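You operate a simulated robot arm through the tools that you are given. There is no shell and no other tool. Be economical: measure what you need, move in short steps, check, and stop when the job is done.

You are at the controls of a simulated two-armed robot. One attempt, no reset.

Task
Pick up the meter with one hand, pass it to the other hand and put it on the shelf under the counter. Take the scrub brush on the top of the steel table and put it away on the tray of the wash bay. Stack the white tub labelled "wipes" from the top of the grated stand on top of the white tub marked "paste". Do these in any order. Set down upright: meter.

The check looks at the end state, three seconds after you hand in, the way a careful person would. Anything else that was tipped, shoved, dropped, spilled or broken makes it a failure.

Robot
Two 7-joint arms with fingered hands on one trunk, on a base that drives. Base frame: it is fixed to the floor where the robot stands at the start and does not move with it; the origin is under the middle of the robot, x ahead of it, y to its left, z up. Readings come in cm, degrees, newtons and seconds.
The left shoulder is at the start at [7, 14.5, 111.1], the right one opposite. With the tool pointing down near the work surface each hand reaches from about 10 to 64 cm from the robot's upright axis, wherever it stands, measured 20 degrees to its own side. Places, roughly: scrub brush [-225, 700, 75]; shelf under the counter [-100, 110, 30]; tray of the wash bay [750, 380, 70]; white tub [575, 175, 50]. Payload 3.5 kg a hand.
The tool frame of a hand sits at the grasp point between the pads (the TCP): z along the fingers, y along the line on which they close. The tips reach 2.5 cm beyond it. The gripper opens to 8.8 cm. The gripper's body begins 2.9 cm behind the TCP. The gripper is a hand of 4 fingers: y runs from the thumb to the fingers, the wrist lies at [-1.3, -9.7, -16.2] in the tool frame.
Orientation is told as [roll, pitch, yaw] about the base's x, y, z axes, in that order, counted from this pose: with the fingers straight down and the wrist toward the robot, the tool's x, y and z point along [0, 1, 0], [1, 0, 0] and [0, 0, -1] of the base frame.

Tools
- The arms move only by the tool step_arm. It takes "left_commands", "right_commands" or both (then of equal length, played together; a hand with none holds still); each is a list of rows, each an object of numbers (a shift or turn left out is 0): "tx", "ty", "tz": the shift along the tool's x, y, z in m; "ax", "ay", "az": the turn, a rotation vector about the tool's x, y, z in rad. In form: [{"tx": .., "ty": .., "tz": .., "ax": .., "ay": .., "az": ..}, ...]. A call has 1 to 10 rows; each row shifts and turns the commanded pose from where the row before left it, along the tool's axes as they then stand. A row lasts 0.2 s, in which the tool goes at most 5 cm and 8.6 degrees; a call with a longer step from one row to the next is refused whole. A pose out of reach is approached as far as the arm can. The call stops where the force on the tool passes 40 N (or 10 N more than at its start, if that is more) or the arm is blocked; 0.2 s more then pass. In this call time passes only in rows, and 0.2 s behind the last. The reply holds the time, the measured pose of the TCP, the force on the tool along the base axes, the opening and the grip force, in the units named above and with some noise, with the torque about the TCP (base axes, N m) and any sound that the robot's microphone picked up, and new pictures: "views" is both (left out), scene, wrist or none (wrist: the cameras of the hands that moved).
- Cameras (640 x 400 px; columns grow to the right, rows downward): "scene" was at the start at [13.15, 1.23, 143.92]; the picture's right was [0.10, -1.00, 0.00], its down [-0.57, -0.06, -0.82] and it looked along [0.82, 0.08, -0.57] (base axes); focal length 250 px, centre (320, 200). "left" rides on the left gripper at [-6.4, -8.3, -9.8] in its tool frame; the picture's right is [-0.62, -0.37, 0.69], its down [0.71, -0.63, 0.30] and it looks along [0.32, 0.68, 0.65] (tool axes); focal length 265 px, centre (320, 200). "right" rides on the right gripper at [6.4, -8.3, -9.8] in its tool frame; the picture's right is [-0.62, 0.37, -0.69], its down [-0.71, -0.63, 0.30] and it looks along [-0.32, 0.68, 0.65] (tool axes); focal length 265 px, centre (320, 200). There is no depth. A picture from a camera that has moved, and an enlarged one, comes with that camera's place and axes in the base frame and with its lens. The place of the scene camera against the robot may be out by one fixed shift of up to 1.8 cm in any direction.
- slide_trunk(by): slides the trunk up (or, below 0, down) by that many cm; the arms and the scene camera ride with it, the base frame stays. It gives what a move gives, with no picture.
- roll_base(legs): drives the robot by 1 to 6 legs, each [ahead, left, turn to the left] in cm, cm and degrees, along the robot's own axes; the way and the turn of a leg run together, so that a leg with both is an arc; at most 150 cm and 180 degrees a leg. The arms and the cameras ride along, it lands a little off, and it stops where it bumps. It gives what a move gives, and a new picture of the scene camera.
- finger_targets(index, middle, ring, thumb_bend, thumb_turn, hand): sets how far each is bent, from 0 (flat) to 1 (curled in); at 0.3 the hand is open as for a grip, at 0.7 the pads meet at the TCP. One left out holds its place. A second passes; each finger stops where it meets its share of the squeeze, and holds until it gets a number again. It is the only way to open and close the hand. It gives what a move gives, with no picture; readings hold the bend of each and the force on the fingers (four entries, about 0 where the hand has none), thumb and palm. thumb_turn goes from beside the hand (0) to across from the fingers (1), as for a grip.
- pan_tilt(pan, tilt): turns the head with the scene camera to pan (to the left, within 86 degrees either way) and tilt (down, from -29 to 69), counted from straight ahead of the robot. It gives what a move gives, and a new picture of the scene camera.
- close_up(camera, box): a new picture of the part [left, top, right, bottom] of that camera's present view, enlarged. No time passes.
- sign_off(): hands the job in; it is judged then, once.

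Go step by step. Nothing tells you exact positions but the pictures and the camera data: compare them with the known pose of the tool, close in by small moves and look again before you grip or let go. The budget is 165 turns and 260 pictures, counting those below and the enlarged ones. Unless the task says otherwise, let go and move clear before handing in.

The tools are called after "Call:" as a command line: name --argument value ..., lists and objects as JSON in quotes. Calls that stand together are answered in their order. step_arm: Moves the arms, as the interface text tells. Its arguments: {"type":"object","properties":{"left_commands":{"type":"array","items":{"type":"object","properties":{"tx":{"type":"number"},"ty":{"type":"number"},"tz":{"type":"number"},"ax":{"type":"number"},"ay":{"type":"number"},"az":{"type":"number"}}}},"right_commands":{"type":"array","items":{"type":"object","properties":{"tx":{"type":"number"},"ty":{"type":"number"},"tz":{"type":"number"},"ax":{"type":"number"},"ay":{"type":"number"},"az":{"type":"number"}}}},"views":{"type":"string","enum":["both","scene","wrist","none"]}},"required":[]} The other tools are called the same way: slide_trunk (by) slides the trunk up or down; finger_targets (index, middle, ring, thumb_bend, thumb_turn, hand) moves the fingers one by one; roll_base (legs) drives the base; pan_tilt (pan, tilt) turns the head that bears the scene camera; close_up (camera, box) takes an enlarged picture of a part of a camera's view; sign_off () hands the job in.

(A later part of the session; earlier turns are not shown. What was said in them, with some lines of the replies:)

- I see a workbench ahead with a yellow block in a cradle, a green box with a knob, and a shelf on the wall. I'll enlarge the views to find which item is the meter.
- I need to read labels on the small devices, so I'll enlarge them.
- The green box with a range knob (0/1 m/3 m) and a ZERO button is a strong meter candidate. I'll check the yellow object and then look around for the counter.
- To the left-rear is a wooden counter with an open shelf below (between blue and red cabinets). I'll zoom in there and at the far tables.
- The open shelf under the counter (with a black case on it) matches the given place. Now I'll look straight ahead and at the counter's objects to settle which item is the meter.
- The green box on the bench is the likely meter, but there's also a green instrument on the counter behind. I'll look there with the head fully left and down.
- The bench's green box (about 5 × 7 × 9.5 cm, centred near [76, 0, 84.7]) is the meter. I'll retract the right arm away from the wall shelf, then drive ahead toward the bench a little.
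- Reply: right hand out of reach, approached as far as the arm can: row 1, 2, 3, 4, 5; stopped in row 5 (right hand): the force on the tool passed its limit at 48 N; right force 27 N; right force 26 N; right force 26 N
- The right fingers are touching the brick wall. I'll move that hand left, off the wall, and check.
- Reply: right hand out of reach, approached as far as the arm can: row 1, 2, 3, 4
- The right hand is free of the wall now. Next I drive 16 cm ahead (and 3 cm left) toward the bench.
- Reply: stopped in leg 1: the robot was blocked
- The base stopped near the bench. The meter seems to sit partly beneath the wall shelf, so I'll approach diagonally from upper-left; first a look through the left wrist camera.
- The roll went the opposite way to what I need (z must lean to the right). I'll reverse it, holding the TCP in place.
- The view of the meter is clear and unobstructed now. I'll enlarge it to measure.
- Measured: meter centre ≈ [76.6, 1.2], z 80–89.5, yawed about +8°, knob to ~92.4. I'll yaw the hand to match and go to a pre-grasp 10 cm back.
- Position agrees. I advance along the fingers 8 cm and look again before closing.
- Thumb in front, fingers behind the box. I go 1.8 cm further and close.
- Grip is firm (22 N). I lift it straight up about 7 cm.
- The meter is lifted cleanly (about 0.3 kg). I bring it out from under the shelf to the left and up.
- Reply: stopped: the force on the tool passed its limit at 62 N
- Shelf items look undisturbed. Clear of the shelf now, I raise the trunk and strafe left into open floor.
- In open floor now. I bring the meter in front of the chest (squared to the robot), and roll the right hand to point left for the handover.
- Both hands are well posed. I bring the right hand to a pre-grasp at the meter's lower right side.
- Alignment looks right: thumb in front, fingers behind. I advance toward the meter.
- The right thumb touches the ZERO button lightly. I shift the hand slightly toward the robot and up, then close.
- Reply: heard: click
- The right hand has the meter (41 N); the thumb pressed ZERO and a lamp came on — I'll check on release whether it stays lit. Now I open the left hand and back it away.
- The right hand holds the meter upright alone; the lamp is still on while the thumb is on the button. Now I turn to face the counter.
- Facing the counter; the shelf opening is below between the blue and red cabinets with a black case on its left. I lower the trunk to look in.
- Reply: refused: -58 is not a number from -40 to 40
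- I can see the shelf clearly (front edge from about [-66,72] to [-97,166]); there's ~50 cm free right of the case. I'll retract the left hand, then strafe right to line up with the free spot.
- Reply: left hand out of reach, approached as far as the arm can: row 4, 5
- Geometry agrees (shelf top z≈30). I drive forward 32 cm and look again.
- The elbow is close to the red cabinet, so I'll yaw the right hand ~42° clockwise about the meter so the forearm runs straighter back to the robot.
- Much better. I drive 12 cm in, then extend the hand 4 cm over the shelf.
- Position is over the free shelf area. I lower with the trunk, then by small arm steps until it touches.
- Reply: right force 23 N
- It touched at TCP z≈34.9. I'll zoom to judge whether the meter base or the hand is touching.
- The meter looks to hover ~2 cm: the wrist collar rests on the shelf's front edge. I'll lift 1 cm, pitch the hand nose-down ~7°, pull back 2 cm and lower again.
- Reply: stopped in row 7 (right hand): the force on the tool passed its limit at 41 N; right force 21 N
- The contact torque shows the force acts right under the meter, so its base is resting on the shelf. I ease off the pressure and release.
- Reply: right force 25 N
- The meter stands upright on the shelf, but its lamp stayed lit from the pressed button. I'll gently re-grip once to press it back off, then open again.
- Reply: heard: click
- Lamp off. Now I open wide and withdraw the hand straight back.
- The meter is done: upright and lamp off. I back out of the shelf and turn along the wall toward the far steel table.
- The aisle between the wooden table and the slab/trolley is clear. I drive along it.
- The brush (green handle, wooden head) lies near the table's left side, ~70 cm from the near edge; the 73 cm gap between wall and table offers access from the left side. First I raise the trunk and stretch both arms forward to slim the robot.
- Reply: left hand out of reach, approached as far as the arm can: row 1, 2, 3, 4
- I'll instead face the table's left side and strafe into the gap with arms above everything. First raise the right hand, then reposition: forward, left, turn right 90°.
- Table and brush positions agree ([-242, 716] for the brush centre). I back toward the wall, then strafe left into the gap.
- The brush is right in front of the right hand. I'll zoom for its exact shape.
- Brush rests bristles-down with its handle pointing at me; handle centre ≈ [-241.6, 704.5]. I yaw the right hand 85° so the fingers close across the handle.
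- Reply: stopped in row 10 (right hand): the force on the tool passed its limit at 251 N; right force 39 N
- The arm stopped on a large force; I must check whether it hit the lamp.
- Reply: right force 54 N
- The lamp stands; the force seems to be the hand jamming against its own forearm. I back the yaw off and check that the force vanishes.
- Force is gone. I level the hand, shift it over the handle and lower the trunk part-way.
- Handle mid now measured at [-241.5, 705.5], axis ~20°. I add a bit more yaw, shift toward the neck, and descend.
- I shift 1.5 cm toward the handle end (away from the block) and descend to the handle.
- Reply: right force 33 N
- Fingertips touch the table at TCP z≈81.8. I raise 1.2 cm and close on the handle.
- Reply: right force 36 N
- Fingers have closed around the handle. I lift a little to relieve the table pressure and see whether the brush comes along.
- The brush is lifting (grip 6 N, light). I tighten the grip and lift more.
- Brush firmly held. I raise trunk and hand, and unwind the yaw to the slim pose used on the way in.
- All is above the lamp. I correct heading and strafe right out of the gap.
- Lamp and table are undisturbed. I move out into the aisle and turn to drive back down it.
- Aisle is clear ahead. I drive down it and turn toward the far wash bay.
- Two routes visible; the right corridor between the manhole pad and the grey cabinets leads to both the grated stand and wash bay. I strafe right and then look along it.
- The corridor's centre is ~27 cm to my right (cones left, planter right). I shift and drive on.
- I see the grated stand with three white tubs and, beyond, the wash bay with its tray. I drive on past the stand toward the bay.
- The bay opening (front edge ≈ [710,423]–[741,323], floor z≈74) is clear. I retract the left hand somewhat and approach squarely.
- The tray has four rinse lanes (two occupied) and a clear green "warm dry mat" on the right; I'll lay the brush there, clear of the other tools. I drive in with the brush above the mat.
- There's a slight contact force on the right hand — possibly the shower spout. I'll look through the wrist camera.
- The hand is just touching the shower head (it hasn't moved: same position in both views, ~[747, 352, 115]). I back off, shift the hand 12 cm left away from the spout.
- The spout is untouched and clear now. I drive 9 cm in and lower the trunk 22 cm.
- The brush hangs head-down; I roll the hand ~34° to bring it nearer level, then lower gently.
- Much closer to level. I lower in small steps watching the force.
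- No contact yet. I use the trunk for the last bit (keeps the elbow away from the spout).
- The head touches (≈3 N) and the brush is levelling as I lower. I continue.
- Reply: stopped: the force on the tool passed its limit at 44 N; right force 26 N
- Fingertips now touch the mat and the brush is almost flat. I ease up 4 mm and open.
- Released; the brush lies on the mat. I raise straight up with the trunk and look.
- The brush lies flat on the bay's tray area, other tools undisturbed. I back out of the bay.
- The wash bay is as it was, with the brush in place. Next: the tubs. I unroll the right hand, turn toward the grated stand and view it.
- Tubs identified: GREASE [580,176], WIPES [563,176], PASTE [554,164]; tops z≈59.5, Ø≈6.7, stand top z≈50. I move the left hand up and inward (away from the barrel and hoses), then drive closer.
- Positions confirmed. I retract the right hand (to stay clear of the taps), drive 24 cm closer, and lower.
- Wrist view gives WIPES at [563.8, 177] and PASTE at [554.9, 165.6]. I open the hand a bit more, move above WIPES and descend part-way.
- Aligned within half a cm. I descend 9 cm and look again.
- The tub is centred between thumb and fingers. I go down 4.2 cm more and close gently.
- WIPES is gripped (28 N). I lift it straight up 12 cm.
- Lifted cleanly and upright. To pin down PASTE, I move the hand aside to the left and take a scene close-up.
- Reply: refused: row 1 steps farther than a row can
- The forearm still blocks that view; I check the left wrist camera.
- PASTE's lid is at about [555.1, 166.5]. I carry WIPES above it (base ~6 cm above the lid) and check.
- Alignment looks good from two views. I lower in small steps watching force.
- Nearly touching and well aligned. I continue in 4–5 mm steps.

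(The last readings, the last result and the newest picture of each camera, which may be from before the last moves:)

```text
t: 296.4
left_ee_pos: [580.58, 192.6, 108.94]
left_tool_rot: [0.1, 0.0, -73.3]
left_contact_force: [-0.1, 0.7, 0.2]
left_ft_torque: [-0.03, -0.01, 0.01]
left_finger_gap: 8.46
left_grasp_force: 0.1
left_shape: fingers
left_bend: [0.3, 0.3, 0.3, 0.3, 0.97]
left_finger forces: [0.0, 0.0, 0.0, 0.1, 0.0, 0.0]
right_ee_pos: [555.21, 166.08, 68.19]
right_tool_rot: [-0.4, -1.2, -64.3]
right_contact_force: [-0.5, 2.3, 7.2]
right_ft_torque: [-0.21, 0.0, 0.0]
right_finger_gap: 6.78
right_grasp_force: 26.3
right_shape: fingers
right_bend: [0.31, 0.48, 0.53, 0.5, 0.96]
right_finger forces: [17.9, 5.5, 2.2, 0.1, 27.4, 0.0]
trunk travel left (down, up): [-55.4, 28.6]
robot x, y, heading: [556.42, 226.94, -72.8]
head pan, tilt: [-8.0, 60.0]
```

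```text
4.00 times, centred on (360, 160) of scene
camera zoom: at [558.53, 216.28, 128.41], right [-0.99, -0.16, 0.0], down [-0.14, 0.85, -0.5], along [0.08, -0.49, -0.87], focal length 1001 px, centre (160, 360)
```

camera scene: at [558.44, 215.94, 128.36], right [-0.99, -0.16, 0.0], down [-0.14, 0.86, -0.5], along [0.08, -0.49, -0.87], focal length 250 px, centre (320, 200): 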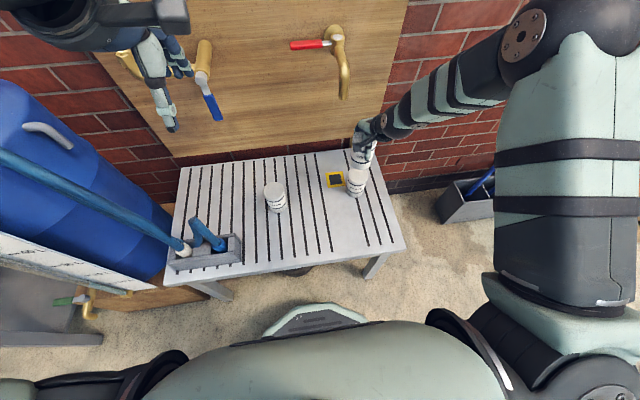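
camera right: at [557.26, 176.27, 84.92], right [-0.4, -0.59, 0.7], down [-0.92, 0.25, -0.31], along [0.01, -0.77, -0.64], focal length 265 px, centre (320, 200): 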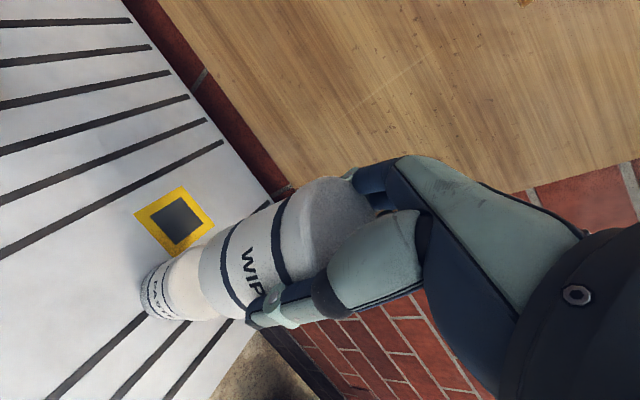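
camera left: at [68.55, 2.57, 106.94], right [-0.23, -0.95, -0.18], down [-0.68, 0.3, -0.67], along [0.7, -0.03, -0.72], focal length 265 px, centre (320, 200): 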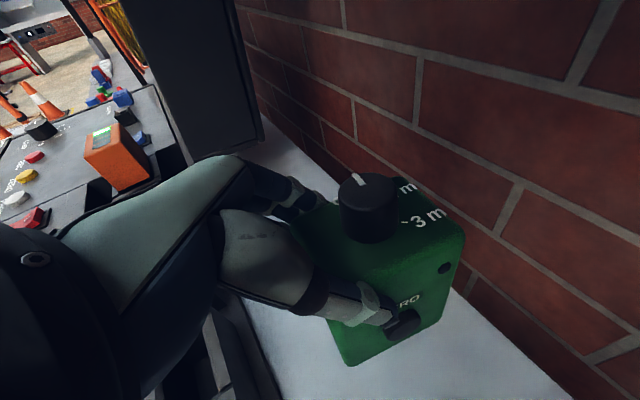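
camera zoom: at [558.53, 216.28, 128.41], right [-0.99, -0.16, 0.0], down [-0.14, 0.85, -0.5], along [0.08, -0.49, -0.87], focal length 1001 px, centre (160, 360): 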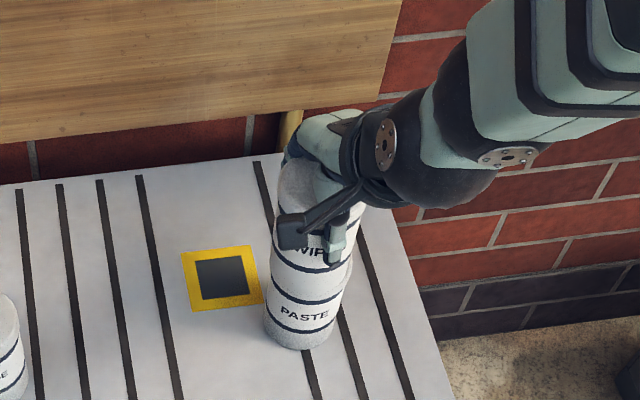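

WIPES rests on PASTE (contact ~10 N) and looks coaxial. I open slightly first, evenly, then wider.

Call:
finger_targets --hand "right" --index 0.27 --middle 0.44 --ring 0.49 --thumb_bend 0.46

Call:
finger_targets --hand "right" --index 0.22 --middle 0.24 --ring 0.24 --thumb_bend 0.24

Call:
close_up --camera "left" --box '[440, 0, 640, 200]'

Call:
close_up --camera "right" --box '[0, 0, 640, 400]'

```text
t: 297.4
left_ee_pos: [580.52, 192.64, 109.01]
left_tool_rot: [0.0, 0.0, -73.3]
left_contact_force: [0.5, -0.4, -0.4]
left_ft_torque: [-0.01, 0.03, -0.04]
left_finger_gap: 8.47
left_grasp_force: 0.0
left_shape: fingers
left_bend: [0.3, 0.3, 0.3, 0.3, 0.97]
left_finger forces: [0.0, 0.0, 0.0, 0.0, 0.0, 0.0]
right_ee_pos: [555.1, 166.09, 67.94]
right_tool_rot: [-0.3, -1.0, -64.1]
right_contact_force: [-0.3, 2.4, 9.1]
right_ft_torque: [-0.08, 0.04, 0.02]
right_finger_gap: 8.05
right_grasp_force: 10.6
right_shape: fingers
right_bend: [0.25, 0.43, 0.48, 0.45, 0.97]
right_finger forces: [6.1, 1.5, 0.9, 0.1, 12.0, 0.0]
trunk travel left (down, up): [-55.4, 28.6]
robot x, y, heading: [556.38, 226.86, -72.4]
head pan, tilt: [-8.0, 60.0]
```

```text
t: 298.4
left_ee_pos: [580.55, 192.55, 108.95]
left_tool_rot: [0.0, 0.2, -73.3]
left_contact_force: [-0.4, 0.7, 0.5]
left_ft_torque: [-0.03, 0.01, 0.01]
left_finger_gap: 8.46
left_grasp_force: 0.0
left_shape: fingers
left_bend: [0.3, 0.3, 0.3, 0.3, 0.97]
left_finger forces: [0.0, 0.1, 0.0, 0.0, 0.0, 0.1]
right_ee_pos: [555.14, 166.09, 67.93]
right_tool_rot: [-0.4, -0.8, -64.3]
right_contact_force: [-0.7, 1.8, 2.5]
right_ft_torque: [0.01, 0.01, -0.02]
right_finger_gap: 9.94
right_grasp_force: 0.9
right_shape: fingers
right_bend: [0.22, 0.24, 0.24, 0.24, 0.97]
right_finger forces: [0.0, 0.0, 0.1, 0.0, 2.4, 0.1]
trunk travel left (down, up): [-55.4, 28.6]
robot x, y, heading: [556.67, 226.9, -72.7]
head pan, tilt: [-8.0, 60.0]
```

```text
2.00 times, centred on (540, 100) of left
camera zoom: at [571.97, 198.74, 118.7], right [-0.7, 0.18, -0.69], down [0.5, 0.81, -0.3], along [0.51, -0.56, -0.66], focal length 531 px, centre (-120, 400)
```

zoom: 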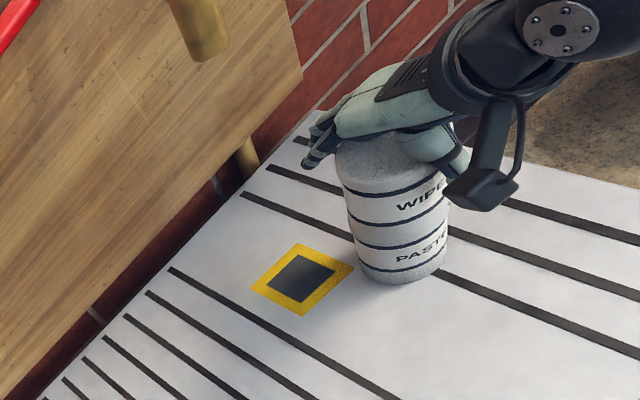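

```text
1.00 times, centred on (320, 200) of right (not enlarged: the box is as wide or as high as the picture)
camera zoom: at [557.31, 176.61, 77.71], right [-0.4, -0.59, 0.7], down [-0.92, 0.25, -0.31], along [0.01, -0.77, -0.64], focal length 265 px, centre (320, 200)
```

zoom: 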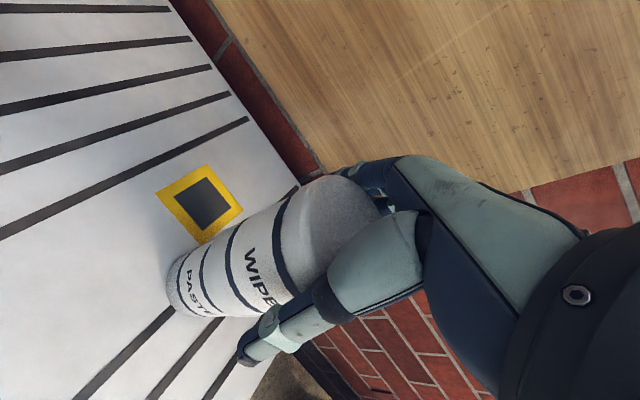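

Stack stands. The thumb's base touches lightly, so I shift the hand 5 mm back toward me, then lift straight up.

Call:
step_arm --right_commands '[{"ty": -0.005}, {"tz": -0.005}, {"tz": -0.02}, {"tz": -0.03}, {"tz": -0.03}]' --views "wrist"

Call:
close_up --camera "left" --box '[440, 0, 640, 200]'

```text
t: 299.6
left_ee_pos: [580.65, 192.5, 108.92]
left_tool_rot: [-0.1, 0.2, -73.2]
left_contact_force: [0.1, -1.2, 0.8]
left_ft_torque: [0.0, -0.03, -0.01]
left_finger_gap: 8.5
left_grasp_force: 0.1
left_shape: fingers
left_bend: [0.3, 0.3, 0.3, 0.3, 0.97]
left_finger forces: [0.0, 0.1, 0.1, 0.0, 0.0, 0.1]
right_ee_pos: [555.02, 167.15, 76.33]
right_tool_rot: [-0.4, -0.9, -64.3]
right_contact_force: [-1.0, -0.2, 0.2]
right_ft_torque: [0.02, 0.0, 0.0]
right_finger_gap: 9.88
right_grasp_force: 0.1
right_shape: fingers
right_bend: [0.22, 0.24, 0.24, 0.24, 0.97]
right_finger forces: [0.0, 0.1, 0.0, 0.0, 0.0, 0.0]
trunk travel left (down, up): [-55.4, 28.6]
robot x, y, heading: [556.76, 226.93, -72.6]
head pan, tilt: [-8.0, 60.0]
camera right: at [557.25, 177.64, 86.09], right [-0.4, -0.59, 0.7], down [-0.92, 0.25, -0.31], along [0.01, -0.77, -0.64], focal length 265 px, centre (320, 200)
```

right: 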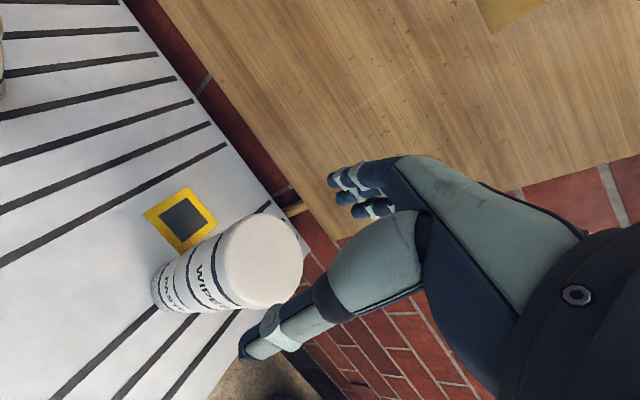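

```text
2.00 times, centred on (540, 100) of left
camera zoom: at [571.96, 198.8, 118.71], right [-0.7, 0.18, -0.69], down [0.5, 0.81, -0.3], along [0.51, -0.56, -0.65], focal length 531 px, centre (-120, 400)
```

zoom: 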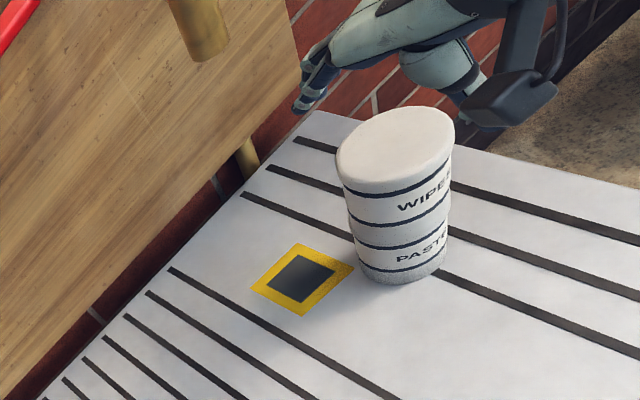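

The stack is neat and coaxial. I raise further and back the robot away.

Call:
step_arm --right_commands '[{"tz": -0.03}, {"tz": -0.03}]' --views "none"

Call:
roll_base --legs '[[-50, 0, 0]]'

Call:
pan_tilt --pan 0 --tilt 45

Call:
close_up --camera "scene" --box '[220, 100, 420, 240]'

```text
t: 300.2
left_ee_pos: [580.47, 192.58, 108.92]
left_tool_rot: [0.1, 0.0, -73.3]
left_contact_force: [0.3, -0.4, 0.4]
left_ft_torque: [0.01, -0.02, 0.01]
left_finger_gap: 8.47
left_grasp_force: 0.1
left_shape: fingers
left_bend: [0.3, 0.3, 0.3, 0.3, 0.97]
left_finger forces: [0.0, 0.0, 0.0, 0.1, 0.1, 0.1]
right_ee_pos: [554.66, 167.03, 82.1]
right_tool_rot: [-0.4, -0.9, -64.2]
right_contact_force: [-0.8, -0.8, 0.1]
right_ft_torque: [-0.01, -0.02, 0.02]
right_finger_gap: 9.89
right_grasp_force: 0.1
right_shape: fingers
right_bend: [0.22, 0.24, 0.24, 0.24, 0.97]
right_finger forces: [0.0, 0.0, 0.1, 0.1, 0.1, 0.0]
trunk travel left (down, up): [-55.4, 28.6]
robot x, y, heading: [556.85, 227.3, -72.5]
head pan, tilt: [-8.0, 60.0]
```

```text
t: 303.1
left_ee_pos: [565.55, 240.15, 108.88]
left_tool_rot: [0.0, 0.1, -73.4]
left_contact_force: [0.1, 0.3, -0.5]
left_ft_torque: [0.0, -0.01, -0.03]
left_finger_gap: 8.49
left_grasp_force: 0.0
left_shape: fingers
left_bend: [0.3, 0.3, 0.3, 0.3, 0.97]
left_finger forces: [0.0, 0.0, 0.1, 0.1, 0.1, 0.0]
right_ee_pos: [539.8, 214.78, 82.12]
right_tool_rot: [-0.4, -0.9, -64.4]
right_contact_force: [-0.3, 0.4, 0.1]
right_ft_torque: [0.03, -0.01, 0.0]
right_finger_gap: 9.89
right_grasp_force: 0.0
right_shape: fingers
right_bend: [0.22, 0.24, 0.24, 0.24, 0.97]
right_finger forces: [0.0, 0.1, 0.1, 0.1, 0.0, 0.1]
trunk travel left (down, up): [-55.4, 28.6]
robot x, y, heading: [541.89, 275.16, -72.6]
head pan, tilt: [-8.0, 60.0]
camera scene: at [543.56, 263.87, 128.37], right [-0.99, -0.16, 0.0], down [-0.14, 0.85, -0.5], along [0.08, -0.49, -0.87], focal length 250 px, centre (320, 200)
```

scene: 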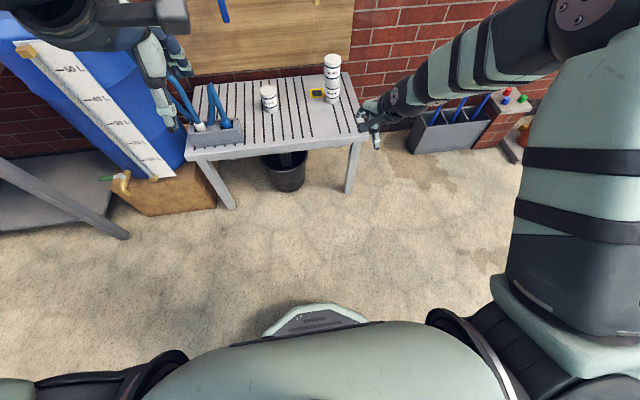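

```text
t: 303.9
left_ee_pos: [565.49, 240.3, 108.93]
left_tool_rot: [0.0, 0.2, -73.4]
left_contact_force: [0.6, 0.5, -0.5]
left_ft_torque: [0.02, 0.03, -0.01]
left_finger_gap: 8.5
left_grasp_force: 0.1
left_shape: fingers
left_bend: [0.3, 0.3, 0.3, 0.3, 0.97]
left_finger forces: [0.1, 0.0, 0.0, 0.1, 0.0, 0.1]
right_ee_pos: [539.67, 214.74, 82.19]
right_tool_rot: [-0.5, -0.8, -64.3]
right_contact_force: [0.1, 0.2, 0.1]
right_ft_torque: [-0.01, 0.0, 0.01]
right_finger_gap: 9.89
right_grasp_force: 0.1
right_shape: fingers
right_bend: [0.22, 0.24, 0.24, 0.24, 0.97]
right_finger forces: [0.0, 0.0, 0.0, 0.0, 0.0, 0.1]
trunk travel left (down, up): [-55.4, 28.6]
robot x, y, heading: [541.54, 274.59, -72.7]
head pan, tilt: [0.0, 45.0]
camera scene: at [544.9, 262.67, 130.31], right [-0.95, -0.3, 0.0], down [-0.21, 0.68, -0.71], along [0.21, -0.67, -0.71], focal length 250 px, centre (320, 200)
```

scene: 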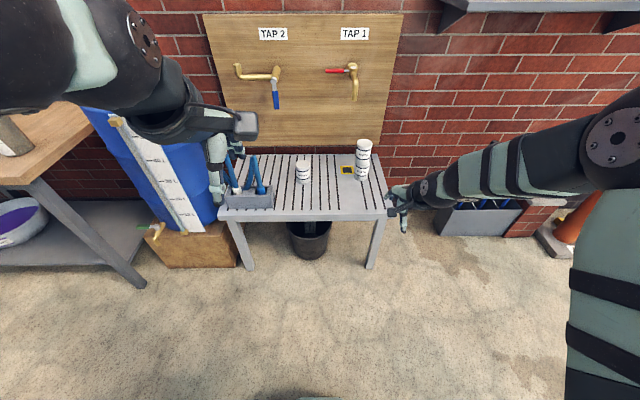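

```text
2.86 times, centred on (320, 170) of scene
camera zoom: at [544.9, 262.67, 130.31], right [-0.95, -0.3, 0.0], down [-0.21, 0.68, -0.71], along [0.21, -0.67, -0.71], focal length 715 px, centre (320, 286)
```

zoom: 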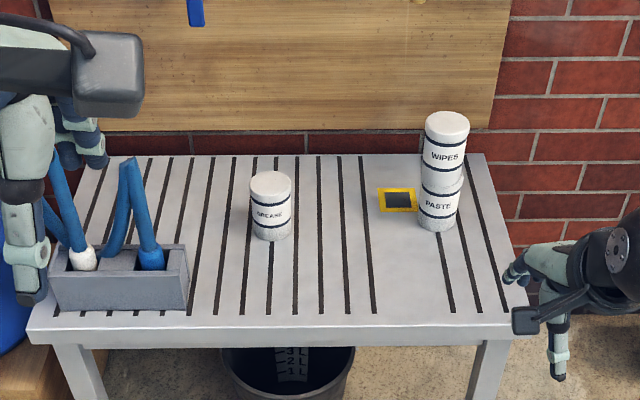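

All three jobs look complete and the robot is clear of everything: the meter stands upright on the shelf, the brush is on the wash bay tray, and WIPES sits on PASTE. I'm handing in.

Call:
sign_off

```text
The job is handed in.
```

I finished all three jobs and handed them in; no result has come back yet.

- **Meter:** I picked it up with the left hand, passed it to the right, and it stands upright on the shelf under the counter. My thumb pressed its ZERO button during the handover and a lamp came on. I pressed it again on the shelf and the lamp went off.
- **Scrub brush:** It lies flat on the green "warm dry mat" on the right side of the wash bay's tray. I kept it out of the numbered rinse lanes. On the way in, the hand lightly touched the shower head, which did not move.
- **Tubs:** WIPES is stacked straight on top of PASTE on the grated stand.

Earlier, the right arm pushed against the brick wall and then the underside of the wall shelf. Nothing on the shelf looked moved afterwards.
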